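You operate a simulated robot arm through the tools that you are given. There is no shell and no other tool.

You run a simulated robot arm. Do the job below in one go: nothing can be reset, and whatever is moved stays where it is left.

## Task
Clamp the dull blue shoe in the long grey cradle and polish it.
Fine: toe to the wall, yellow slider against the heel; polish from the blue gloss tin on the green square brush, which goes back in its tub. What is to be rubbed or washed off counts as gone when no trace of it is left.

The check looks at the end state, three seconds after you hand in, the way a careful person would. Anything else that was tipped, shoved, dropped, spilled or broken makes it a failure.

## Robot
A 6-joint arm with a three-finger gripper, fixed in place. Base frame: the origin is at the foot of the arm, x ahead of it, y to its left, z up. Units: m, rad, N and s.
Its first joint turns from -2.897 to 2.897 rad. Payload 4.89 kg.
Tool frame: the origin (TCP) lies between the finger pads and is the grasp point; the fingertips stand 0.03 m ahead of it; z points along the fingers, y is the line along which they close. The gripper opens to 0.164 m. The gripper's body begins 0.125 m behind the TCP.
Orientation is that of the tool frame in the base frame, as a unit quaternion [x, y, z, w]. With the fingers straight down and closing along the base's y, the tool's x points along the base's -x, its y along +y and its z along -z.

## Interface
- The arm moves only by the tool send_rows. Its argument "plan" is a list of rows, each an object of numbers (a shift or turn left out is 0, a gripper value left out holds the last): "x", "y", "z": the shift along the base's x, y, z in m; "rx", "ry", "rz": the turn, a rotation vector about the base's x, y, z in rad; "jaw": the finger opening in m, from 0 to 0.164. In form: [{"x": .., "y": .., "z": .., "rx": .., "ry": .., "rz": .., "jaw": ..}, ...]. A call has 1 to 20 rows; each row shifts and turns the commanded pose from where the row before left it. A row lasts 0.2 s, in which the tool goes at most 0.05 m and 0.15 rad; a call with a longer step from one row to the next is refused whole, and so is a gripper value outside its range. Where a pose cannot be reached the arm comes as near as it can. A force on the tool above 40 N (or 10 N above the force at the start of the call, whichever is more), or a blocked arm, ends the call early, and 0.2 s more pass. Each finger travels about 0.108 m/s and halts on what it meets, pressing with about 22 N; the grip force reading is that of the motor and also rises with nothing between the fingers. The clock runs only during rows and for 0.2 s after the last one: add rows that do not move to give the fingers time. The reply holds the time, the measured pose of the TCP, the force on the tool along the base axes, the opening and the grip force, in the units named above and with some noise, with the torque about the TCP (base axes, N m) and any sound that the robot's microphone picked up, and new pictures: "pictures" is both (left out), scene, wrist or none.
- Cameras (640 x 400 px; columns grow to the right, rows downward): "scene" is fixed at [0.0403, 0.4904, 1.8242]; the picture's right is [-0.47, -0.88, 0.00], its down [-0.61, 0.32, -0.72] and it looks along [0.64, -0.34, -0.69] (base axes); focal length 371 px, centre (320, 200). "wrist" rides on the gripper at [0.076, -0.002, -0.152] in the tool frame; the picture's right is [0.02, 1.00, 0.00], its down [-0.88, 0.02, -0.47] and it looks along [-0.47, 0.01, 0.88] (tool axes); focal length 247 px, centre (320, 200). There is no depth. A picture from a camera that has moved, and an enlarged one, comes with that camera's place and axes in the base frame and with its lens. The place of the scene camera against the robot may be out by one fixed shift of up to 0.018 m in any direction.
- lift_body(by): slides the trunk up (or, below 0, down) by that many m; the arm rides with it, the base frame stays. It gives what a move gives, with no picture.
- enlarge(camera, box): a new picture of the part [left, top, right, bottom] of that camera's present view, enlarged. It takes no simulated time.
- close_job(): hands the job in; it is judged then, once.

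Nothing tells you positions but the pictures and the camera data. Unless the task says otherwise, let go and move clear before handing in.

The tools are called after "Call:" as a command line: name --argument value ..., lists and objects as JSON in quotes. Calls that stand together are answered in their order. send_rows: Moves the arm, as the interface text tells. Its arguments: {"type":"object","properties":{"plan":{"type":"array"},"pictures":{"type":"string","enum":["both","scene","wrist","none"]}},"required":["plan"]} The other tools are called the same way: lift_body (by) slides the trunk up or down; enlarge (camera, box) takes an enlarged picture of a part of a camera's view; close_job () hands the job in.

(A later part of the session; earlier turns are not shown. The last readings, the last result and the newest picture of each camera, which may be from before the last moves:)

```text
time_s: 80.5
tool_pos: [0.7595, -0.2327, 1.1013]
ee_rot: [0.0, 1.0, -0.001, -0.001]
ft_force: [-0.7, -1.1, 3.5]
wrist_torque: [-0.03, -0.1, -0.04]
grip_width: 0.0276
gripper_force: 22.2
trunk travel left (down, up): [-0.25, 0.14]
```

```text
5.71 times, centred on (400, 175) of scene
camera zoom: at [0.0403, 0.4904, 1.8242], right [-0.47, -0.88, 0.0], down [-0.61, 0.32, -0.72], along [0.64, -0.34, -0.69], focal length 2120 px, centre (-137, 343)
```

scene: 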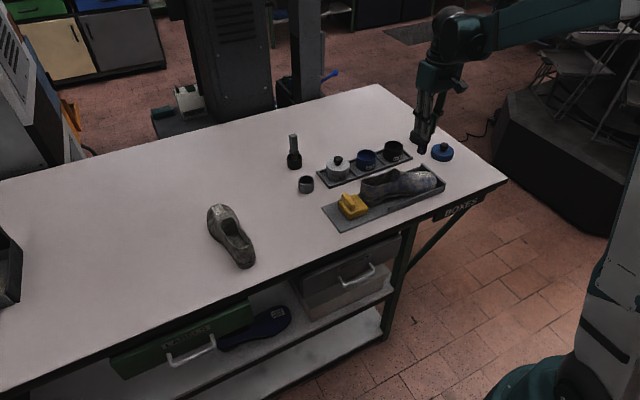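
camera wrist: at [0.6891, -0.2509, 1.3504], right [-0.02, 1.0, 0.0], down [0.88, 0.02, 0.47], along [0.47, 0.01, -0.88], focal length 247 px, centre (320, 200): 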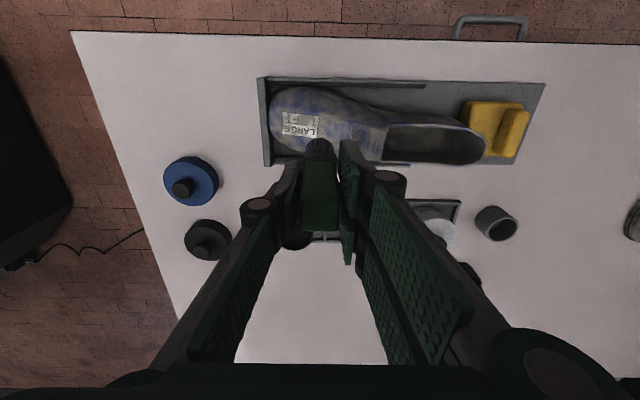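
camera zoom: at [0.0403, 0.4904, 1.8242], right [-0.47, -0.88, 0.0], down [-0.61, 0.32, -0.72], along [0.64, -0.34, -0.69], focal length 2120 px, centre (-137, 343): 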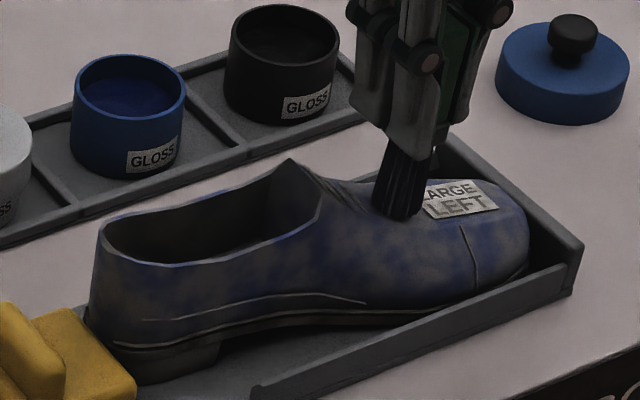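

The shoe is clearly getting bluer. I'll keep rubbing with the same gentle strokes.

Call:
send_rows --plan '[{"z": -0.0006}, {"y": -0.012, "z": -0.0018}, {"y": -0.012, "z": -0.0018}, {"y": 0.012, "z": 0.0018}, {"y": 0.012, "z": 0.0018}, {"y": -0.012, "z": -0.0018}, {"y": -0.012, "z": -0.0018}, {"y": 0.012, "z": 0.0018}, {"y": 0.012, "z": 0.0018}, {"y": -0.012, "z": -0.0018}, {"y": -0.012, "z": -0.0018}, {"y": 0.012, "z": 0.0018}, {"y": 0.012, "z": 0.0018}, {"y": -0.012, "z": -0.0018}, {"y": -0.012, "z": -0.0018}, {"y": 0.012, "z": 0.0018}, {"y": 0.012, "z": 0.0018}, {}]' --pictures "none"

Call:
enlarge --camera "scene" --box '[355, 140, 445, 210]'

Call:
enlarge --camera "wrist" --box '[200, 60, 480, 240]'

```text
time_s: 84.3
tool_pos: [0.7587, -0.2332, 1.1018]
ee_rot: [0.0, 1.0, -0.001, -0.002]
ft_force: [0.4, 0.7, 0.0]
wrist_torque: [-0.03, -0.06, 0.0]
grip_width: 0.0273
gripper_force: 21.8
trunk travel left (down, up): [-0.25, 0.14]
```

```text
5.71 times, centred on (400, 175) of scene
camera zoom: at [0.0403, 0.4904, 1.8242], right [-0.47, -0.88, 0.0], down [-0.61, 0.32, -0.72], along [0.64, -0.34, -0.69], focal length 2120 px, centre (-137, 343)
```

zoom: 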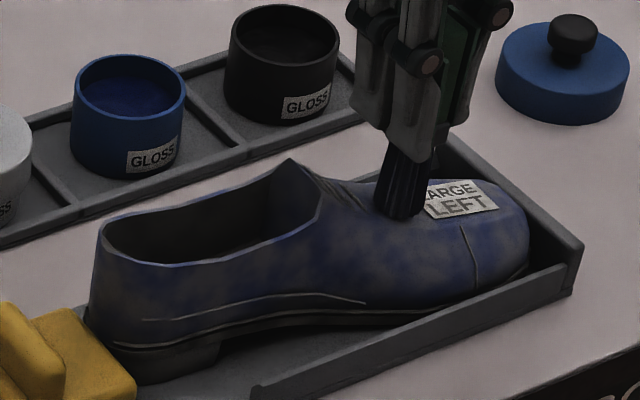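

```text
2.22 times, centred on (340, 150) of wrist
camera zoom: at [0.6832, -0.2342, 1.253], right [-0.02, 1.0, 0.0], down [0.88, 0.02, 0.47], along [0.47, 0.01, -0.88], focal length 549 px, centre (276, 311)
```

zoom: 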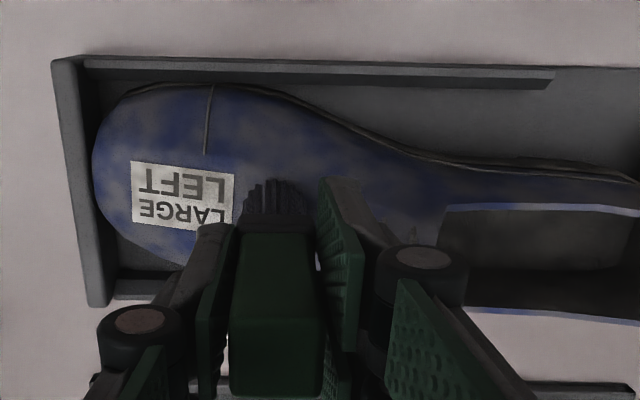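

It's progressing well, though traces remain. I'll re-establish contact and continue.

Call:
send_rows --plan '[{"z": -0.0008}, {"z": -0.0006}, {"y": -0.012, "z": -0.0018}, {"y": -0.012, "z": -0.0018}, {"y": 0.012, "z": 0.0018}, {"y": 0.012, "z": 0.0018}, {"y": -0.012, "z": -0.0018}, {"y": -0.012, "z": -0.0018}, {"y": 0.012, "z": 0.0018}, {"y": 0.012, "z": 0.0018}, {"y": -0.012, "z": -0.0018}, {"y": -0.012, "z": -0.0018}, {"y": 0.012, "z": 0.0018}, {"y": 0.012, "z": 0.0018}, {"y": -0.012, "z": -0.0018}, {"y": -0.012, "z": -0.0018}, {"y": 0.012, "z": 0.0018}, {"y": 0.012, "z": 0.0018}, {}]' --pictures "none"

Call:
enlarge --camera "scene" --box '[355, 140, 445, 210]'

Call:
enlarge --camera "wrist" --box '[200, 60, 480, 240]'

```text
time_s: 88.3
tool_pos: [0.7601, -0.2343, 1.0995]
ee_rot: [0.0, 1.0, 0.0, -0.002]
ft_force: [0.1, 0.1, 2.4]
wrist_torque: [0.05, 0.03, 0.01]
grip_width: 0.0275
gripper_force: 22.7
trunk travel left (down, up): [-0.25, 0.14]
```

```text
5.71 times, centred on (400, 175) of scene
camera zoom: at [0.0403, 0.4904, 1.8242], right [-0.47, -0.88, 0.0], down [-0.61, 0.32, -0.72], along [0.64, -0.34, -0.69], focal length 2120 px, centre (-137, 343)
```

zoom: 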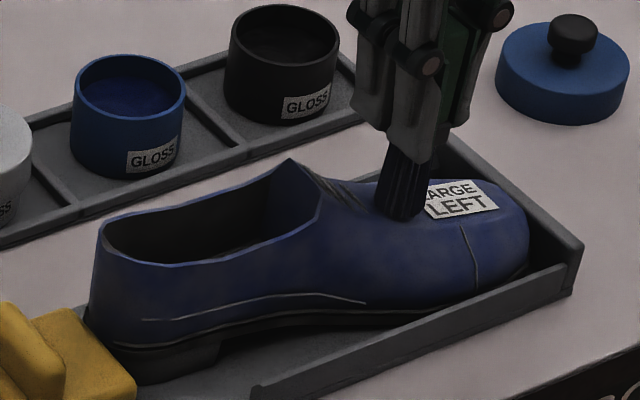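

```text
2.22 times, centred on (340, 150) of wrist
camera zoom: at [0.6837, -0.2355, 1.2514], right [-0.02, 1.0, 0.0], down [0.88, 0.02, 0.47], along [0.47, 0.01, -0.88], focal length 549 px, centre (276, 311)
```

zoom: 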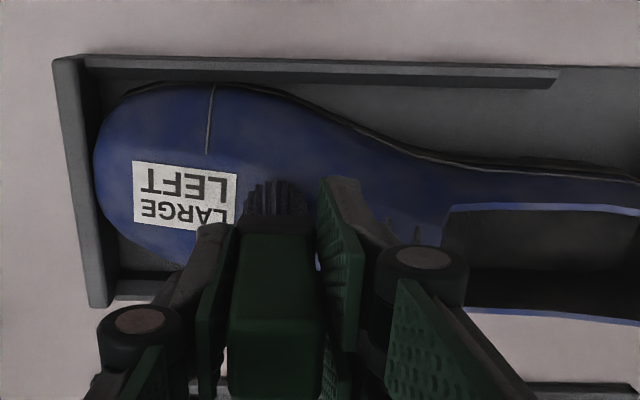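

Nearly clean, with only faint traces visible. I'll do further rounds to take it all the way.

Call:
send_rows --plan '[{"z": -0.0006}, {"y": -0.012, "z": -0.0018}, {"y": -0.012, "z": -0.0018}, {"y": 0.012, "z": 0.0018}, {"y": 0.012, "z": 0.0018}, {"y": -0.012, "z": -0.0018}, {"y": -0.012, "z": -0.0018}, {"y": 0.012, "z": 0.0018}, {"y": 0.012, "z": 0.0018}, {"y": -0.012, "z": -0.0018}, {"y": -0.012, "z": -0.0018}, {"y": 0.012, "z": 0.0018}, {"y": 0.012, "z": 0.0018}, {"y": -0.012, "z": -0.0018}, {"y": -0.012, "z": -0.0018}, {"y": 0.012, "z": 0.0018}, {"y": 0.012, "z": 0.0018}, {}]' --pictures "none"

Call:
enlarge --camera "scene" --box '[355, 140, 445, 210]'

Call:
enlarge --camera "wrist" --box '[200, 60, 480, 240]'

```text
time_s: 92.1
tool_pos: [0.7586, -0.2331, 1.0995]
ee_rot: [0.0, 1.0, -0.001, -0.002]
ft_force: [0.8, 0.1, 5.1]
wrist_torque: [0.12, 0.03, -0.02]
grip_width: 0.0274
gripper_force: 22.3
trunk travel left (down, up): [-0.25, 0.14]
```

```text
5.71 times, centred on (400, 175) of scene
camera zoom: at [0.0403, 0.4904, 1.8242], right [-0.47, -0.88, 0.0], down [-0.61, 0.32, -0.72], along [0.64, -0.34, -0.69], focal length 2120 px, centre (-137, 343)
```

zoom: 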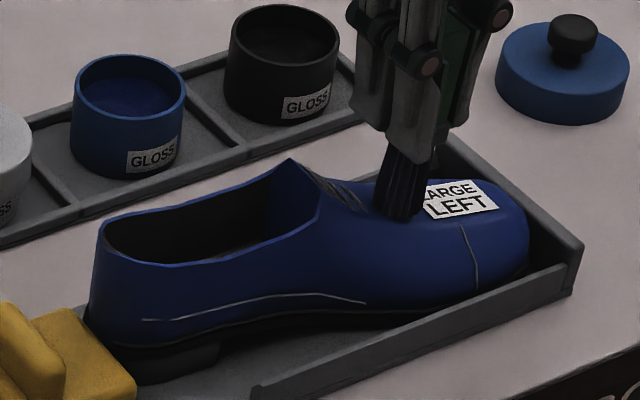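

```text
2.22 times, centred on (340, 150) of wrist
camera zoom: at [0.6841, -0.2353, 1.251], right [-0.02, 1.0, 0.0], down [0.88, 0.02, 0.47], along [0.47, 0.01, -0.88], focal length 549 px, centre (276, 311)
```

zoom: 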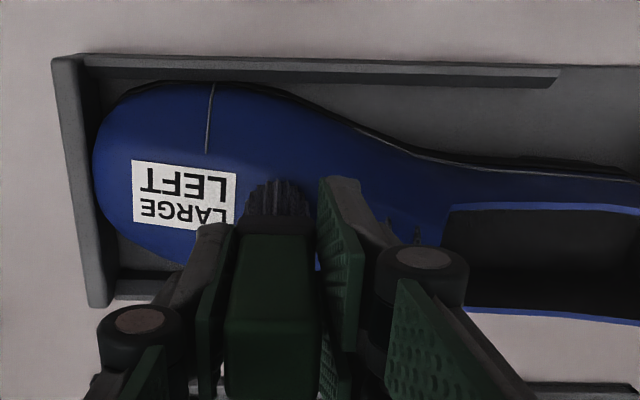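

The shoe is now an even, saturated blue with no brown patches. I'll do one more short round for certainty.

Call:
send_rows --plan '[{"y": -0.012, "z": -0.0018}, {"y": -0.012, "z": -0.0018}, {"y": 0.012, "z": 0.0018}, {"y": 0.012, "z": 0.0018}, {"y": -0.012, "z": -0.0018}, {"y": -0.012, "z": -0.0018}, {"y": 0.012, "z": 0.0018}, {"y": 0.012, "z": 0.0018}, {"y": -0.012, "z": -0.0018}, {"y": -0.012, "z": -0.0018}, {"y": 0.012, "z": 0.0018}, {"y": 0.012, "z": 0.0018}, {"y": -0.012, "z": -0.0018}, {"y": -0.012, "z": -0.0018}, {"y": 0.012, "z": 0.0018}, {"y": 0.012, "z": 0.0018}, {}]' --pictures "none"

Call:
enlarge --camera "scene" --box '[355, 140, 445, 210]'

```text
time_s: 95.7
tool_pos: [0.7603, -0.2311, 1.0997]
ee_rot: [-0.001, 1.0, 0.0, -0.002]
ft_force: [0.2, -1.2, 2.0]
wrist_torque: [-0.04, -0.05, 0.0]
grip_width: 0.0274
gripper_force: 22.3
trunk travel left (down, up): [-0.25, 0.14]
```

```text
5.71 times, centred on (400, 175) of scene
camera zoom: at [0.0403, 0.4904, 1.8242], right [-0.47, -0.88, 0.0], down [-0.61, 0.32, -0.72], along [0.64, -0.34, -0.69], focal length 2120 px, centre (-137, 343)
```

zoom: 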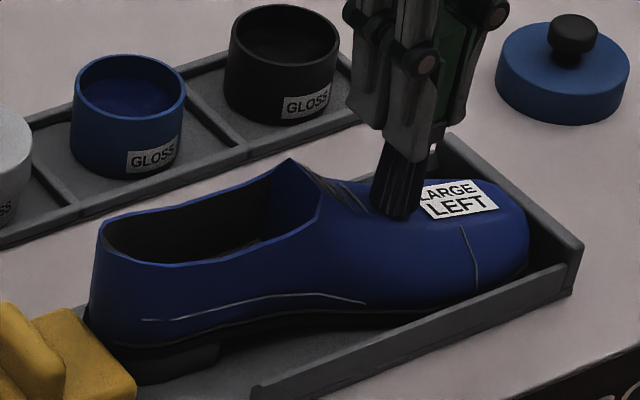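

The colour no longer changes, so the polish is complete. I'll lift the brush clear and inspect the shoe and clamp from above.

Call:
send_rows --plan '[{"z": 0.02}, {"z": 0.03}, {"z": 0.04}, {"z": 0.01, "x": 0.035}, {"x": 0.04}, {}]' --pictures "both"

Call:
enlarge --camera "scene" --box '[330, 150, 450, 230]'

Call:
enlarge --camera "wrist" --box '[200, 0, 520, 180]'

Call:
enlarge --camera "scene" --box '[380, 80, 450, 160]'

```text
time_s: 97.1
tool_pos: [0.8365, -0.2325, 1.1957]
ee_rot: [0.001, 1.0, -0.001, -0.003]
ft_force: [2.5, 0.0, -2.1]
wrist_torque: [0.02, 0.26, 0.0]
grip_width: 0.0272
gripper_force: 22.0
trunk travel left (down, up): [-0.25, 0.14]
camera wrist: at [0.7616, -0.2356, 1.3473], right [-0.02, 1.0, 0.0], down [0.88, 0.02, 0.47], along [0.47, 0.01, -0.88], focal length 247 px, centre (320, 200)
```

scene: 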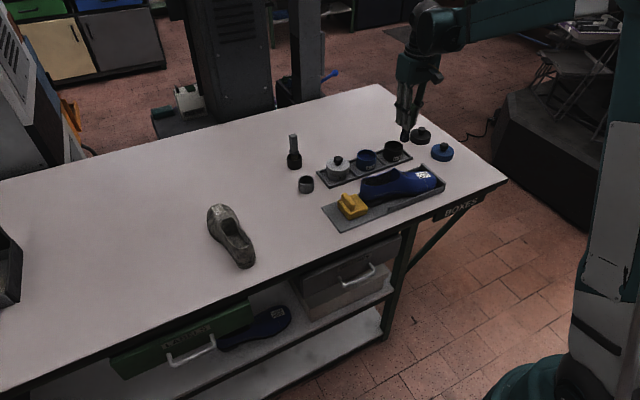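
wrist: 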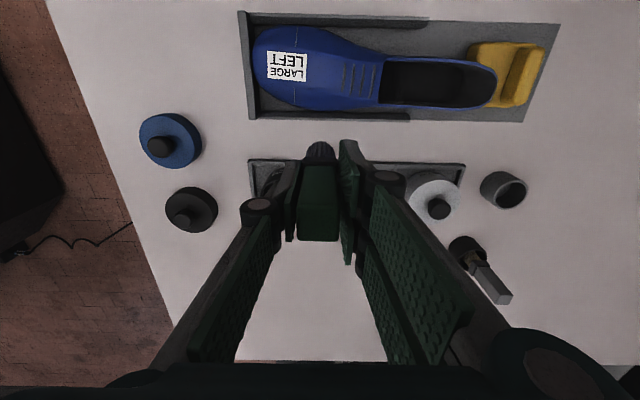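

```text
5.00 times, centred on (390, 190) of scene
camera zoom: at [0.0403, 0.4904, 1.8242], right [-0.47, -0.88, 0.0], down [-0.61, 0.32, -0.72], along [0.64, -0.34, -0.69], focal length 1855 px, centre (-30, 250)
```

zoom: 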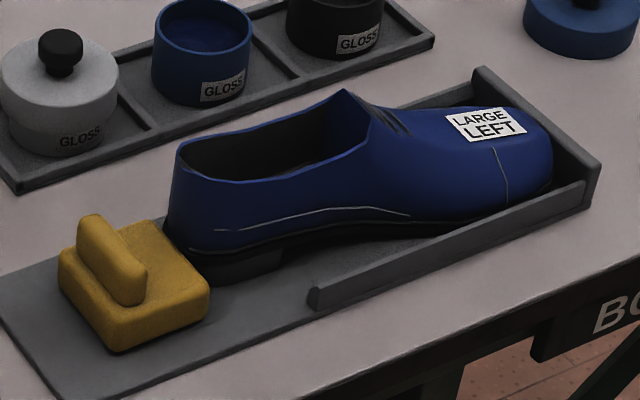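

```text
2.00 times, centred on (360, 90) of wrist
camera zoom: at [0.7616, -0.2356, 1.3473], right [-0.02, 1.0, 0.0], down [0.88, 0.02, 0.47], along [0.47, 0.01, -0.88], focal length 494 px, centre (240, 420)
```

zoom: 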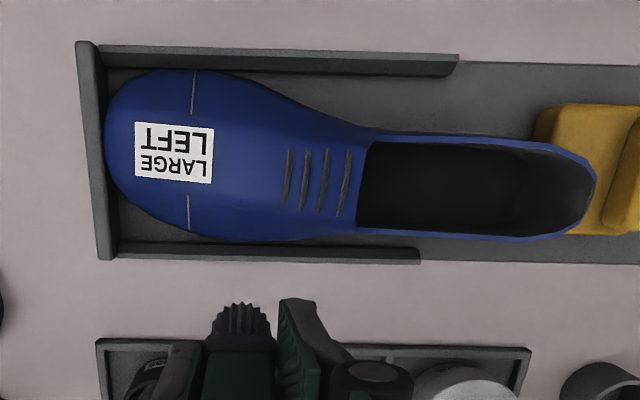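

```text
5.00 times, centred on (415, 120) of scene
camera zoom: at [0.0403, 0.4904, 1.8242], right [-0.47, -0.88, 0.0], down [-0.61, 0.32, -0.72], along [0.64, -0.34, -0.69], focal length 1855 px, centre (-155, 600)
```

zoom: 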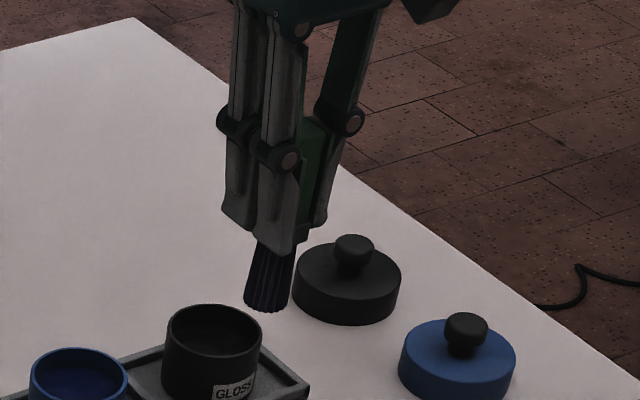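

The shoe is fully polished and still clamped. I'll take the brush back over its grey tub, whose centre is at about (0.934, 0.085).

Call:
send_rows --plan '[{"x": 0.012, "y": 0.04, "z": 0.001}, {"x": 0.012, "y": 0.04}, {"x": 0.012, "y": 0.04}, {"x": 0.012, "y": 0.04}, {"x": 0.012, "y": 0.04}, {"x": 0.012, "y": 0.04}, {"x": 0.012, "y": 0.04}, {"x": 0.012, "y": 0.039}, {}]' --pictures "wrist"

Call:
enlarge --camera "wrist" --box '[240, 90, 400, 230]'

Call:
enlarge --camera "scene" --box '[270, 90, 340, 200]'

```text
time_s: 99.1
tool_pos: [0.9306, 0.0881, 1.203]
ee_rot: [-0.001, 1.0, -0.001, -0.002]
ft_force: [0.3, 0.9, -1.3]
wrist_torque: [-0.13, 0.1, 0.02]
grip_width: 0.0276
gripper_force: 22.3
trunk travel left (down, up): [-0.25, 0.14]
camera wrist: at [0.8545, 0.0853, 1.3533], right [-0.02, 1.0, 0.0], down [0.88, 0.02, 0.47], along [0.47, 0.01, -0.88], focal length 247 px, centre (320, 200)
```

wrist: 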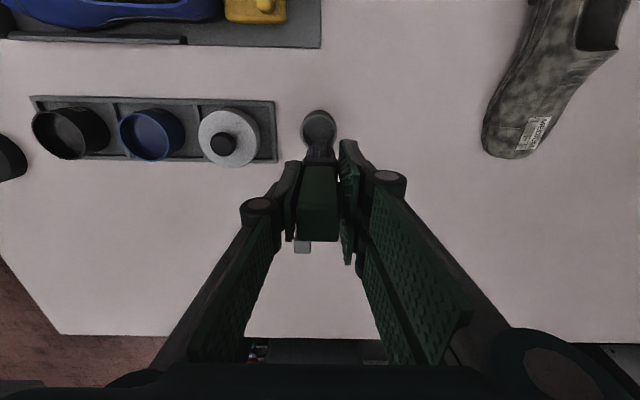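

```text
2.86 times, centred on (320, 160) of wrist
camera zoom: at [0.8545, 0.0853, 1.3533], right [-0.02, 1.0, 0.0], down [0.88, 0.02, 0.47], along [0.47, 0.01, -0.88], focal length 706 px, centre (320, 314)
```

zoom: 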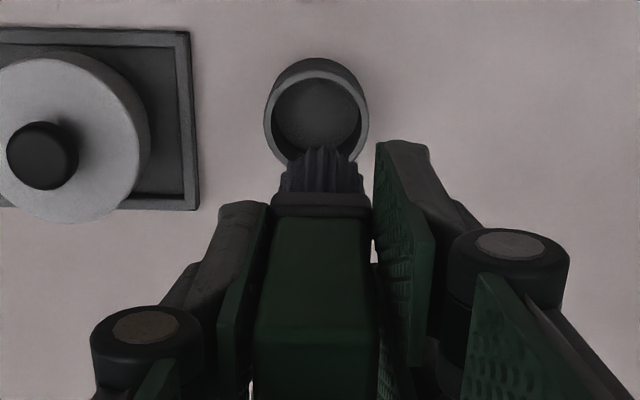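

```text
3.64 times, centred on (305, 145) of scene
camera zoom: at [0.0403, 0.4904, 1.8242], right [-0.47, -0.88, 0.0], down [-0.61, 0.32, -0.72], along [0.64, -0.34, -0.69], focal length 1349 px, centre (374, 400)
```

zoom: 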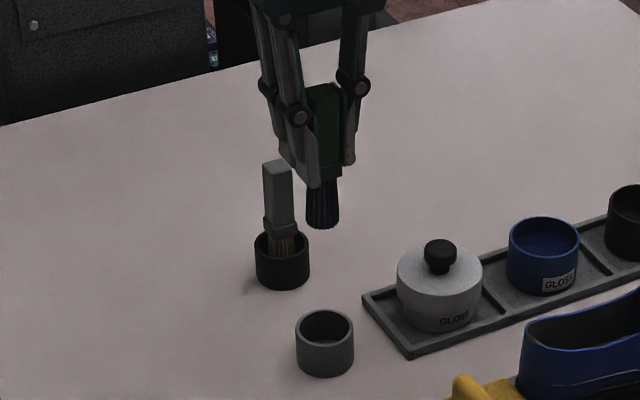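

The brush tip is within 3 mm of the tub centre. I'll correct that and lower until the tip is just above the rim.

Call:
send_rows --plan '[{"x": 0.003, "y": -0.002, "z": -0.02}, {"z": -0.03}, {"z": -0.03}, {"z": -0.015}, {}]' --pictures "wrist"

Call:
enlarge --camera "wrist" --box '[240, 90, 400, 230]'

Call:
enlarge --camera "scene" --box '[270, 120, 340, 200]'

```text
time_s: 100.3
tool_pos: [0.9344, 0.0856, 1.1048]
ee_rot: [0.001, 1.0, -0.001, -0.002]
ft_force: [0.8, 0.4, -1.0]
wrist_torque: [0.0, 0.05, 0.04]
grip_width: 0.0275
gripper_force: 21.9
trunk travel left (down, up): [-0.25, 0.14]
camera wrist: at [0.859, 0.0833, 1.2566], right [-0.02, 1.0, 0.0], down [0.88, 0.02, 0.47], along [0.47, 0.01, -0.88], focal length 247 px, centre (320, 200)
```

wrist: 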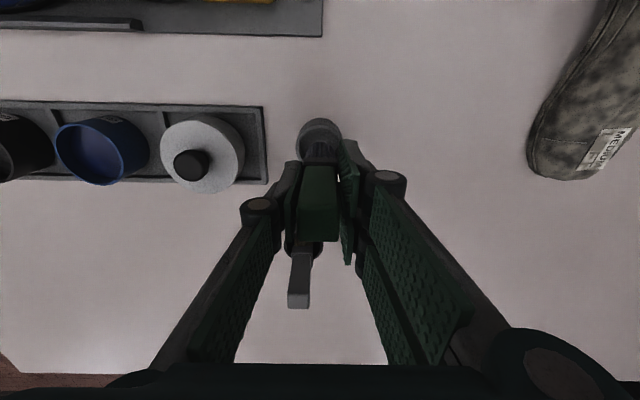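

```text
2.86 times, centred on (320, 160) of wrist
camera zoom: at [0.859, 0.0833, 1.2566], right [-0.02, 1.0, 0.0], down [0.88, 0.02, 0.47], along [0.47, 0.01, -0.88], focal length 706 px, centre (320, 314)
```

zoom: 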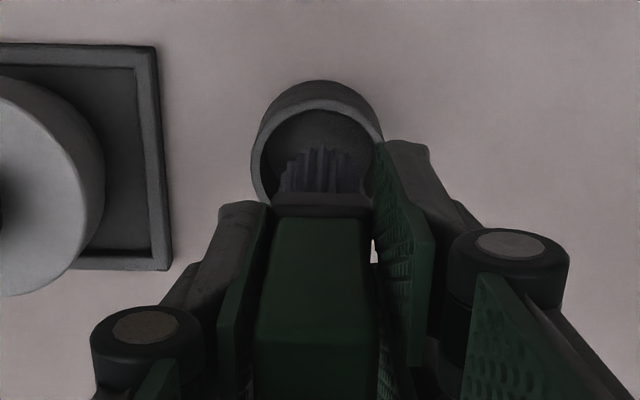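

```text
5.00 times, centred on (305, 160) of scene
camera zoom: at [0.0403, 0.4904, 1.8242], right [-0.47, -0.88, 0.0], down [-0.61, 0.32, -0.72], along [0.64, -0.34, -0.69], focal length 1855 px, centre (395, 400)
```

zoom: 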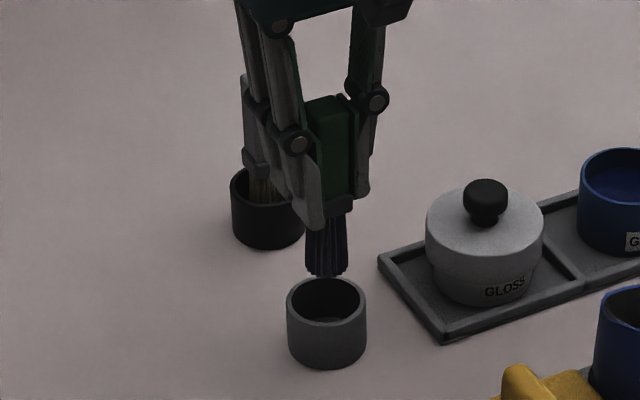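

The tip needs about 3 mm less x and 1.5 mm less y to be centred. I'll correct and lower into the tub in small steps, watching the force.

Call:
send_rows --plan '[{"x": -0.003, "y": -0.0015}, {"z": -0.01}, {"z": -0.01}, {"z": -0.008}, {}]' --pictures "wrist"

Call:
enlarge --camera "wrist" --box '[240, 90, 400, 230]'

Call:
enlarge --camera "scene" --box '[270, 120, 340, 200]'

```text
time_s: 101.5
tool_pos: [0.9282, 0.0835, 1.0759]
ee_rot: [0.0, 1.0, -0.001, -0.001]
ft_force: [0.0, -0.1, -0.7]
wrist_torque: [-0.03, 0.05, 0.03]
grip_width: 0.0273
gripper_force: 21.5
trunk travel left (down, up): [-0.25, 0.14]
camera wrist: at [0.854, 0.0805, 1.2285], right [-0.02, 1.0, 0.0], down [0.88, 0.02, 0.47], along [0.47, 0.01, -0.88], focal length 247 px, centre (320, 200)
```

wrist: 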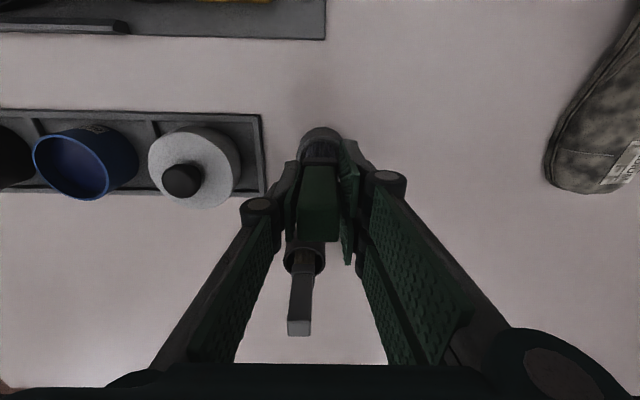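

```text
2.86 times, centred on (320, 160) of wrist
camera zoom: at [0.854, 0.0805, 1.2285], right [-0.02, 1.0, 0.0], down [0.88, 0.02, 0.47], along [0.47, 0.01, -0.88], focal length 706 px, centre (320, 314)
```

zoom: 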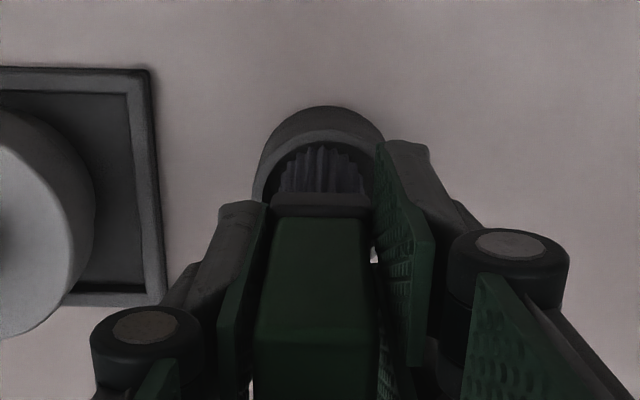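

```text
5.00 times, centred on (305, 160) of scene
camera zoom: at [0.0403, 0.4904, 1.8242], right [-0.47, -0.88, 0.0], down [-0.61, 0.32, -0.72], along [0.64, -0.34, -0.69], focal length 1855 px, centre (395, 400)
```

zoom: 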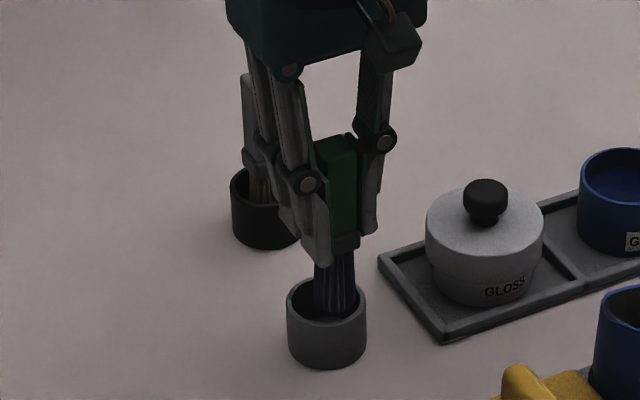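

The bristles are inside the rim but sit nearer the tub's -x wall. I'll shift 4 mm in +x and keep lowering toward the bottom.

Call:
send_rows --plan '[{"x": 0.004, "y": 0.001}, {"z": -0.008}, {"z": -0.008}, {}]' --pictures "none"

Call:
enlarge --camera "wrist" --box '[240, 90, 400, 230]'

Call:
enlarge --camera "scene" --box '[270, 120, 340, 200]'

```text
time_s: 102.5
tool_pos: [0.9341, 0.0835, 1.0619]
ee_rot: [-0.001, 1.0, -0.001, -0.002]
ft_force: [3.9, 2.3, 18.6]
wrist_torque: [-0.1, -0.11, 0.06]
grip_width: 0.0274
gripper_force: 22.1
trunk travel left (down, up): [-0.25, 0.14]
```

```text
2.86 times, centred on (320, 160) of wrist
camera zoom: at [0.8578, 0.0814, 1.2131], right [-0.02, 1.0, 0.0], down [0.88, 0.02, 0.47], along [0.47, 0.01, -0.88], focal length 706 px, centre (320, 314)
```

zoom: 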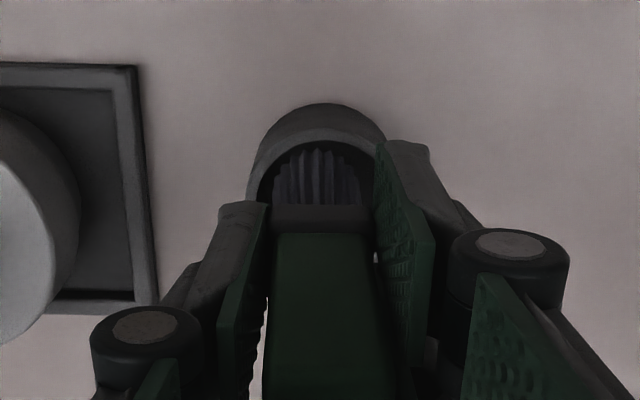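

```text
5.00 times, centred on (305, 160) of scene
camera zoom: at [0.0403, 0.4904, 1.8242], right [-0.47, -0.88, 0.0], down [-0.61, 0.32, -0.72], along [0.64, -0.34, -0.69], focal length 1855 px, centre (395, 400)
```

zoom: 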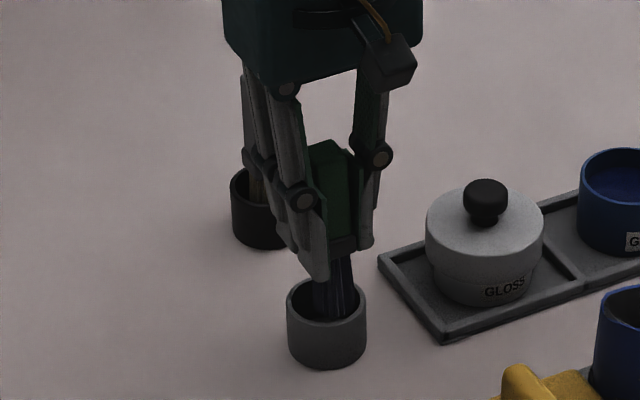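

There's contact earlier than expected, with side force pushing +x and +y, so the bristles are catching the tub wall on the -x/-y side. I'll back up a little and look again before pressing anything.

Call:
send_rows --plan '[{"z": 0.006}, {"z": 0.012}, {"z": 0.015}, {}]' --pictures "wrist"

Call:
enlarge --camera "wrist" --box '[240, 90, 400, 230]'

Call:
enlarge --camera "scene" --box '[280, 130, 330, 200]'

```text
time_s: 103.5
tool_pos: [0.9334, 0.0832, 1.0946]
ee_rot: [0.0, 1.0, -0.001, -0.002]
ft_force: [-0.7, 0.5, -0.8]
wrist_torque: [-0.02, -0.03, 0.01]
grip_width: 0.0273
gripper_force: 21.8
trunk travel left (down, up): [-0.25, 0.14]
camera wrist: at [0.858, 0.0814, 1.2463], right [-0.02, 1.0, 0.0], down [0.88, 0.02, 0.47], along [0.47, 0.01, -0.88], focal length 247 px, centre (320, 200)
```

wrist: 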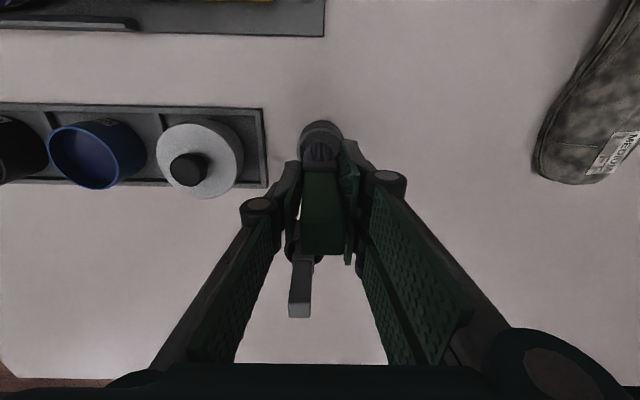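

```text
2.86 times, centred on (320, 160) of wrist
camera zoom: at [0.858, 0.0814, 1.2463], right [-0.02, 1.0, 0.0], down [0.88, 0.02, 0.47], along [0.47, 0.01, -0.88], focal length 706 px, centre (320, 314)
```

zoom: 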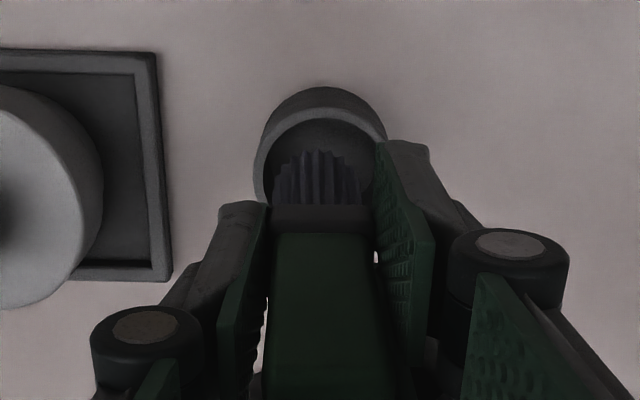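

```text
5.71 times, centred on (305, 165) of scene
camera zoom: at [0.0403, 0.4904, 1.8242], right [-0.47, -0.88, 0.0], down [-0.61, 0.32, -0.72], along [0.64, -0.34, -0.69], focal length 2120 px, centre (406, 400)
```

zoom: 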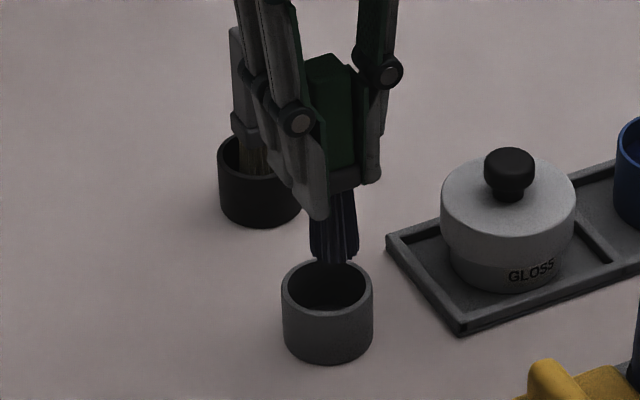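

The brush slid up in the grip, and from the scene view its tip sits a few millimetres toward -y of the tub centre. I'll correct that and hover right at rim height to compare in both cameras.

Call:
send_rows --plan '[{"x": -0.001, "y": 0.004}, {"z": -0.005}, {}]' --pictures "none"

Call:
enlarge --camera "wrist" --box '[270, 105, 370, 195]'

Call:
enlarge --camera "scene" --box '[285, 150, 325, 200]'

```text
time_s: 104.3
tool_pos: [0.9329, 0.0878, 1.0883]
ee_rot: [-0.001, 1.0, -0.001, -0.001]
ft_force: [-0.1, -0.4, -0.5]
wrist_torque: [0.01, -0.02, -0.01]
grip_width: 0.0273
gripper_force: 22.1
trunk travel left (down, up): [-0.25, 0.14]
```

```text
4.44 times, centred on (320, 150) of wrist
camera zoom: at [0.8572, 0.0851, 1.2408], right [-0.02, 1.0, 0.0], down [0.88, 0.02, 0.47], along [0.47, 0.01, -0.88], focal length 1098 px, centre (320, 422)
```

zoom: 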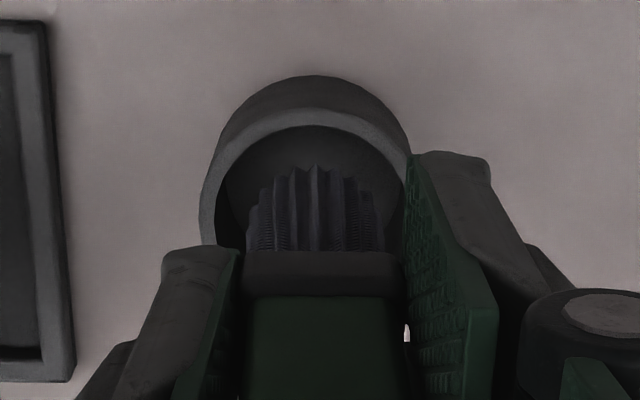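

```text
8.00 times, centred on (305, 175) of scene
camera zoom: at [0.0403, 0.4904, 1.8242], right [-0.47, -0.88, 0.0], down [-0.61, 0.32, -0.72], along [0.64, -0.34, -0.69], focal length 2968 px, centre (440, 400)
```

zoom: 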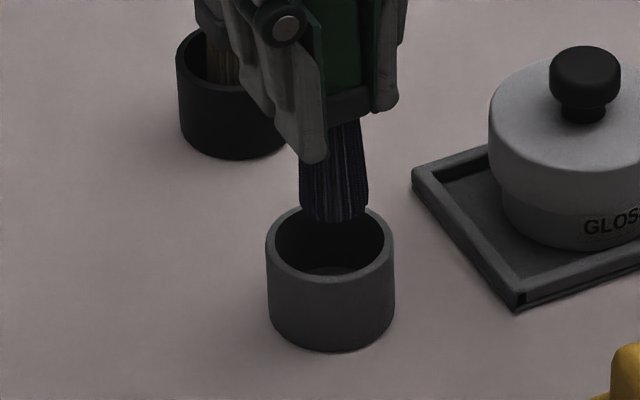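

Both cameras now agree: the tub centre is near x≈0.941, which matches where the brush stood originally, and the tip is about 6 mm short in x. I'll shift and lower again gently.

Call:
send_rows --plan '[{"x": 0.003, "y": -0.0005}, {"x": 0.003, "y": -0.0005}, {"z": -0.006}, {"z": -0.006}, {}]' --pictures "none"

Call:
enlarge --camera "wrist" --box '[270, 105, 370, 195]'

Call:
enlarge --camera "scene" --box '[285, 150, 325, 200]'

```text
time_s: 105.5
tool_pos: [0.94, 0.0863, 1.0744]
ee_rot: [0.0, 1.0, -0.001, -0.001]
ft_force: [0.0, 0.6, -0.7]
wrist_torque: [0.01, 0.03, -0.05]
grip_width: 0.0271
gripper_force: 21.3
trunk travel left (down, up): [-0.25, 0.14]
```

```text
4.44 times, centred on (320, 150) of wrist
camera zoom: at [0.8641, 0.0838, 1.2274], right [-0.02, 1.0, 0.0], down [0.88, 0.02, 0.47], along [0.47, 0.01, -0.88], focal length 1098 px, centre (320, 422)
```

zoom: 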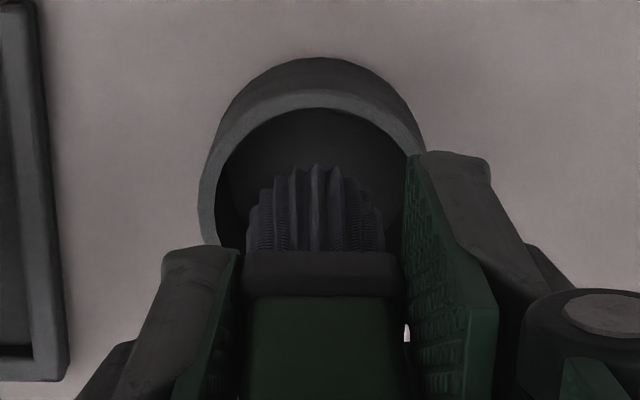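

```text
8.00 times, centred on (305, 175) of scene
camera zoom: at [0.0403, 0.4904, 1.8242], right [-0.47, -0.88, 0.0], down [-0.61, 0.32, -0.72], along [0.64, -0.34, -0.69], focal length 2968 px, centre (440, 400)
```

zoom: 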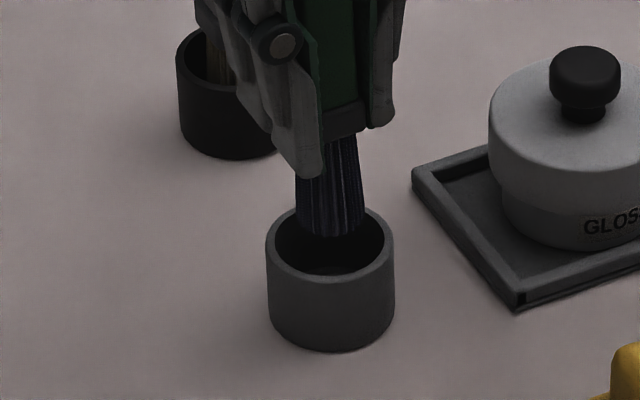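

The tip is now well centred. I'll lower into the tub, watching the force.

Call:
send_rows --plan '[{"z": -0.006}, {"z": -0.006}, {}]' --pictures "none"

Call:
enlarge --camera "scene" --box '[285, 150, 325, 200]'

```text
time_s: 106.3
tool_pos: [0.94, 0.0856, 1.065]
ee_rot: [0.001, 1.0, -0.001, -0.002]
ft_force: [0.5, -1.0, -0.3]
wrist_torque: [0.0, 0.05, -0.05]
grip_width: 0.0274
gripper_force: 22.1
trunk travel left (down, up): [-0.25, 0.14]
```

```text
8.00 times, centred on (305, 175) of scene
camera zoom: at [0.0403, 0.4904, 1.8242], right [-0.47, -0.88, 0.0], down [-0.61, 0.32, -0.72], along [0.64, -0.34, -0.69], focal length 2968 px, centre (440, 400)
```

zoom: 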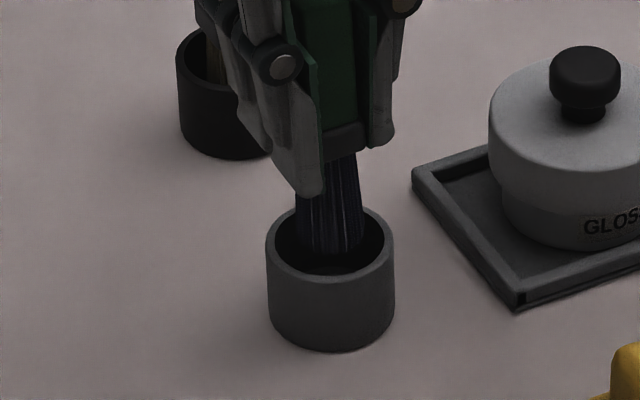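

Call:
send_rows --plan '[{"z": -0.006}, {"z": -0.006}, {}]' --pictures "none"

Call:
enlarge --camera "scene" --box '[285, 150, 325, 200]'

Call:
enlarge --camera "wrist" --box '[270, 105, 370, 195]'

```text
time_s: 107.1
tool_pos: [0.9389, 0.0855, 1.0529]
ee_rot: [0.0, 1.0, 0.0, -0.002]
ft_force: [-0.2, 0.3, -1.0]
wrist_torque: [0.02, 0.05, -0.01]
grip_width: 0.0274
gripper_force: 22.4
trunk travel left (down, up): [-0.25, 0.14]
```

```text
8.00 times, centred on (305, 175) of scene
camera zoom: at [0.0403, 0.4904, 1.8242], right [-0.47, -0.88, 0.0], down [-0.61, 0.32, -0.72], along [0.64, -0.34, -0.69], focal length 2968 px, centre (440, 400)
```

zoom: 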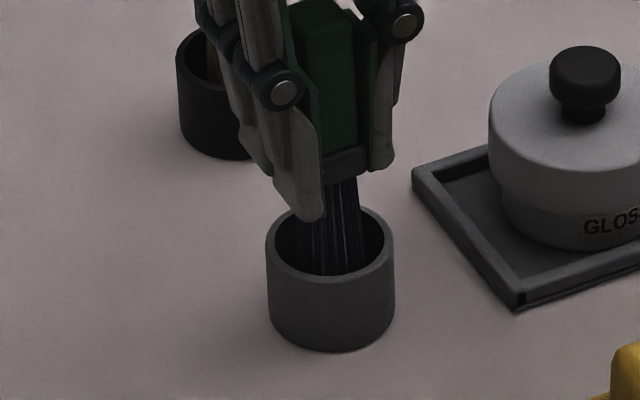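

```text
4.44 times, centred on (320, 150) of wrist
camera zoom: at [0.8636, 0.0843, 1.2049], right [-0.02, 1.0, 0.0], down [0.88, 0.02, 0.47], along [0.47, 0.01, -0.88], focal length 1098 px, centre (320, 422)
```

zoom: 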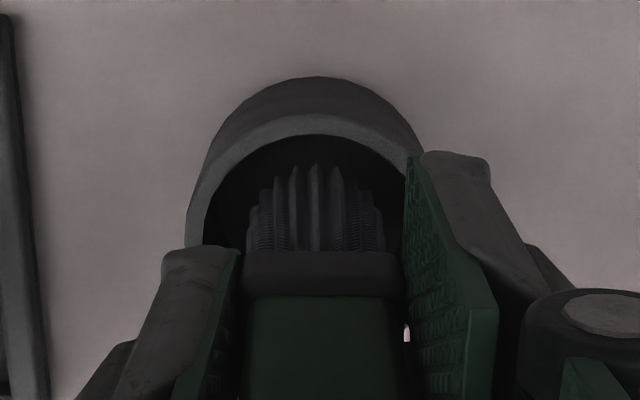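

Call:
send_rows --plan '[{"z": -0.005}, {"z": -0.005}, {}]' --pictures "none"

```text
time_s: 107.9
tool_pos: [0.9397, 0.0863, 1.0434]
ee_rot: [0.0, 1.0, -0.002, -0.002]
ft_force: [-0.6, 0.0, -0.3]
wrist_torque: [0.02, 0.01, 0.0]
grip_width: 0.0275
gripper_force: 21.8
trunk travel left (down, up): [-0.25, 0.14]
```

Call:
send_rows --plan '[{"z": -0.003}, {"z": -0.003}, {}]' --pictures "none"

Call:
enlarge --camera "scene" --box '[285, 140, 325, 200]'

```text
time_s: 108.7
tool_pos: [0.9394, 0.0867, 1.0367]
ee_rot: [-0.001, 1.0, -0.001, -0.003]
ft_force: [0.0, 0.3, 0.1]
wrist_torque: [-0.03, -0.03, 0.01]
grip_width: 0.0274
gripper_force: 22.1
trunk travel left (down, up): [-0.25, 0.14]
```

```text
6.67 times, centred on (305, 170) of scene
camera zoom: at [0.0403, 0.4904, 1.8242], right [-0.47, -0.88, 0.0], down [-0.61, 0.32, -0.72], along [0.64, -0.34, -0.69], focal length 2474 px, centre (420, 400)
```

zoom: 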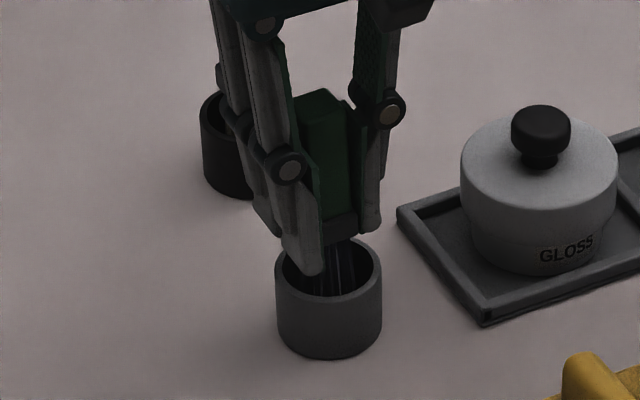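

Call:
send_rows --plan '[{"z": -0.002}, {"z": -0.001}, {}]' --pictures "none"

```text
time_s: 109.5
tool_pos: [0.9386, 0.086, 1.0331]
ee_rot: [-0.001, 1.0, -0.001, -0.002]
ft_force: [0.1, 0.3, -1.2]
wrist_torque: [-0.02, 0.02, 0.01]
grip_width: 0.0273
gripper_force: 21.7
trunk travel left (down, up): [-0.25, 0.14]
```

Call:
send_rows --plan '[{"z": -0.002}, {"z": -0.001}, {}]' --pictures "none"

```text
time_s: 110.3
tool_pos: [0.9394, 0.0858, 1.0303]
ee_rot: [0.0, 1.0, -0.001, -0.002]
ft_force: [1.1, 0.5, -0.3]
wrist_torque: [0.0, 0.0, -0.04]
grip_width: 0.0277
gripper_force: 22.0
trunk travel left (down, up): [-0.25, 0.14]
```

Call:
send_rows --plan '[{"z": -0.0015}, {"z": -0.0015}, {}]' --pictures "wrist"

Call:
enlarge --camera "scene" --box '[285, 140, 325, 200]'

```text
time_s: 111.1
tool_pos: [0.9382, 0.0869, 1.028]
ee_rot: [0.0, 1.0, -0.001, -0.001]
ft_force: [-0.5, 0.6, -0.6]
wrist_torque: [-0.01, 0.01, 0.02]
grip_width: 0.0277
gripper_force: 22.2
trunk travel left (down, up): [-0.25, 0.14]
camera wrist: at [0.8637, 0.0844, 1.1799], right [-0.02, 1.0, 0.0], down [0.88, 0.02, 0.47], along [0.47, 0.01, -0.88], focal length 247 px, centre (320, 200)
```

wrist: 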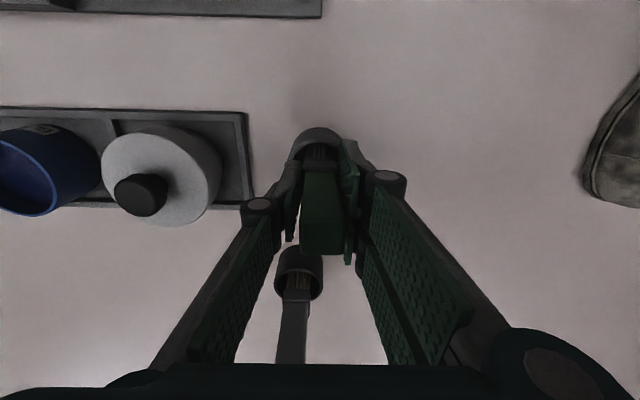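

```text
6.67 times, centred on (305, 170) of scene
camera zoom: at [0.0403, 0.4904, 1.8242], right [-0.47, -0.88, 0.0], down [-0.61, 0.32, -0.72], along [0.64, -0.34, -0.69], focal length 2474 px, centre (420, 400)
```

zoom: 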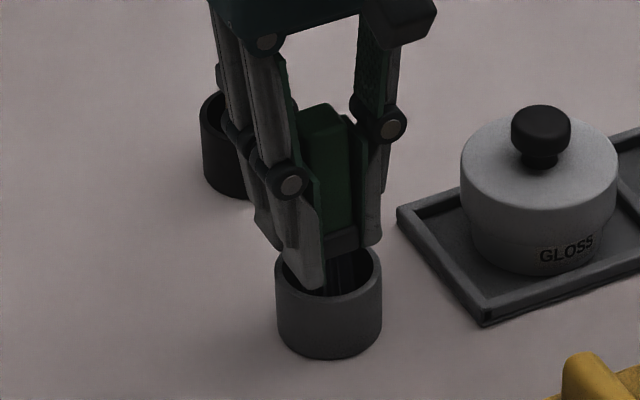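

The brush has slid up about 28 mm in the grip, so the tub bottom should be met near TCP 1.020. I'll continue down in small steps; the fingertips remain above the rim.

Call:
send_rows --plan '[{"z": -0.002}, {"z": -0.002}, {}]' --pictures "none"

Call:
enlarge --camera "scene" --box '[285, 140, 325, 200]'

```text
time_s: 111.9
tool_pos: [0.9395, 0.0863, 1.0253]
ee_rot: [0.0, 1.0, 0.0, -0.002]
ft_force: [-0.9, -6.5, 20.0]
wrist_torque: [-0.15, -0.22, -0.06]
grip_width: 0.0271
gripper_force: 22.2
trunk travel left (down, up): [-0.25, 0.14]
```

```text
6.67 times, centred on (305, 170) of scene
camera zoom: at [0.0403, 0.4904, 1.8242], right [-0.47, -0.88, 0.0], down [-0.61, 0.32, -0.72], along [0.64, -0.34, -0.69], focal length 2474 px, centre (420, 400)
```

zoom: 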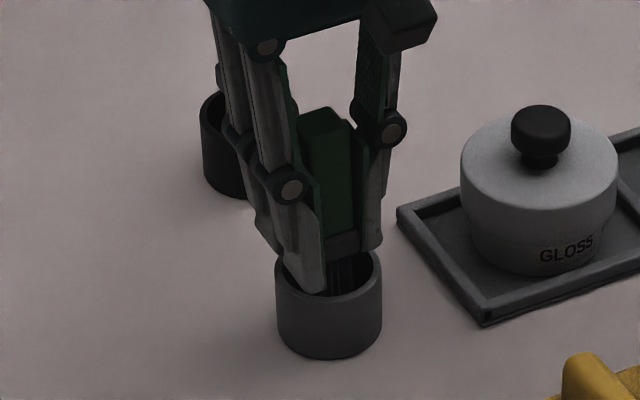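

The brush bottom has met the tub floor while the fingertips are still above the rim. I'll relax slightly and open the fingers.

Call:
send_rows --plan '[{"z": 0.0008}, {"jaw": 0.032}, {"jaw": 0.04}, {"jaw": 0.055}, {"jaw": 0.07}, {}, {}]' --pictures "wrist"

Call:
enlarge --camera "scene" --box '[280, 130, 330, 200]'

Call:
enlarge --camera "wrist" --box '[250, 100, 390, 270]'

```text
time_s: 113.5
tool_pos: [0.9396, 0.0869, 1.0245]
ee_rot: [0.0, 1.0, -0.001, -0.001]
ft_force: [0.7, 0.9, 0.1]
wrist_torque: [0.02, 0.02, 0.01]
grip_width: 0.0699
gripper_force: 0.1
trunk travel left (down, up): [-0.25, 0.14]
camera wrist: at [0.8638, 0.085, 1.1765], right [-0.02, 1.0, 0.0], down [0.88, 0.02, 0.47], along [0.47, 0.01, -0.88], focal length 247 px, centre (320, 200)
```

wrist: 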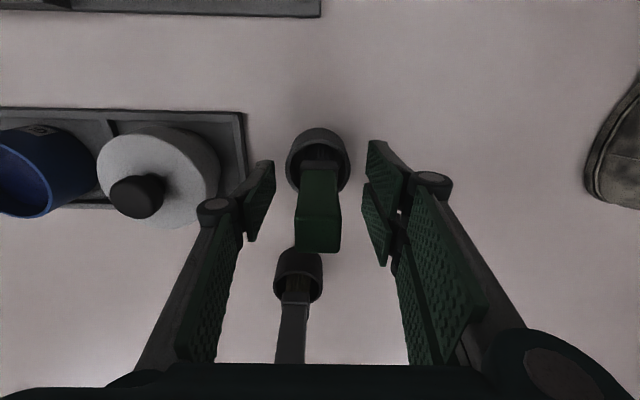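

```text
5.71 times, centred on (305, 165) of scene
camera zoom: at [0.0403, 0.4904, 1.8242], right [-0.47, -0.88, 0.0], down [-0.61, 0.32, -0.72], along [0.64, -0.34, -0.69], focal length 2120 px, centre (406, 400)
```

zoom: 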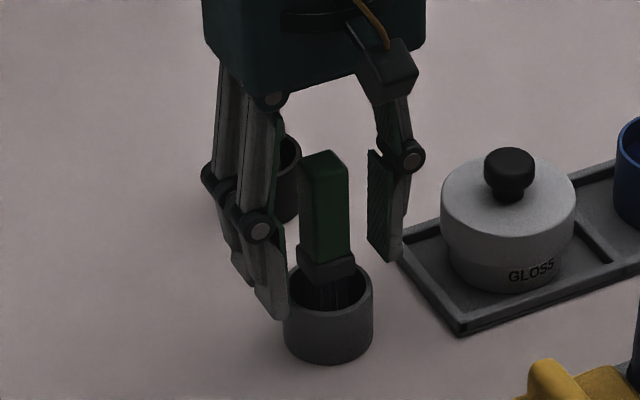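

```text
2.35 times, centred on (320, 185) of wrist
camera zoom: at [0.8638, 0.085, 1.1765], right [-0.02, 1.0, 0.0], down [0.88, 0.02, 0.47], along [0.47, 0.01, -0.88], focal length 581 px, centre (320, 235)
```

zoom: 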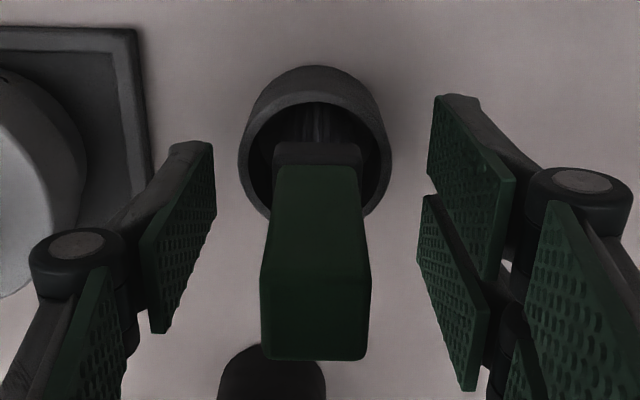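

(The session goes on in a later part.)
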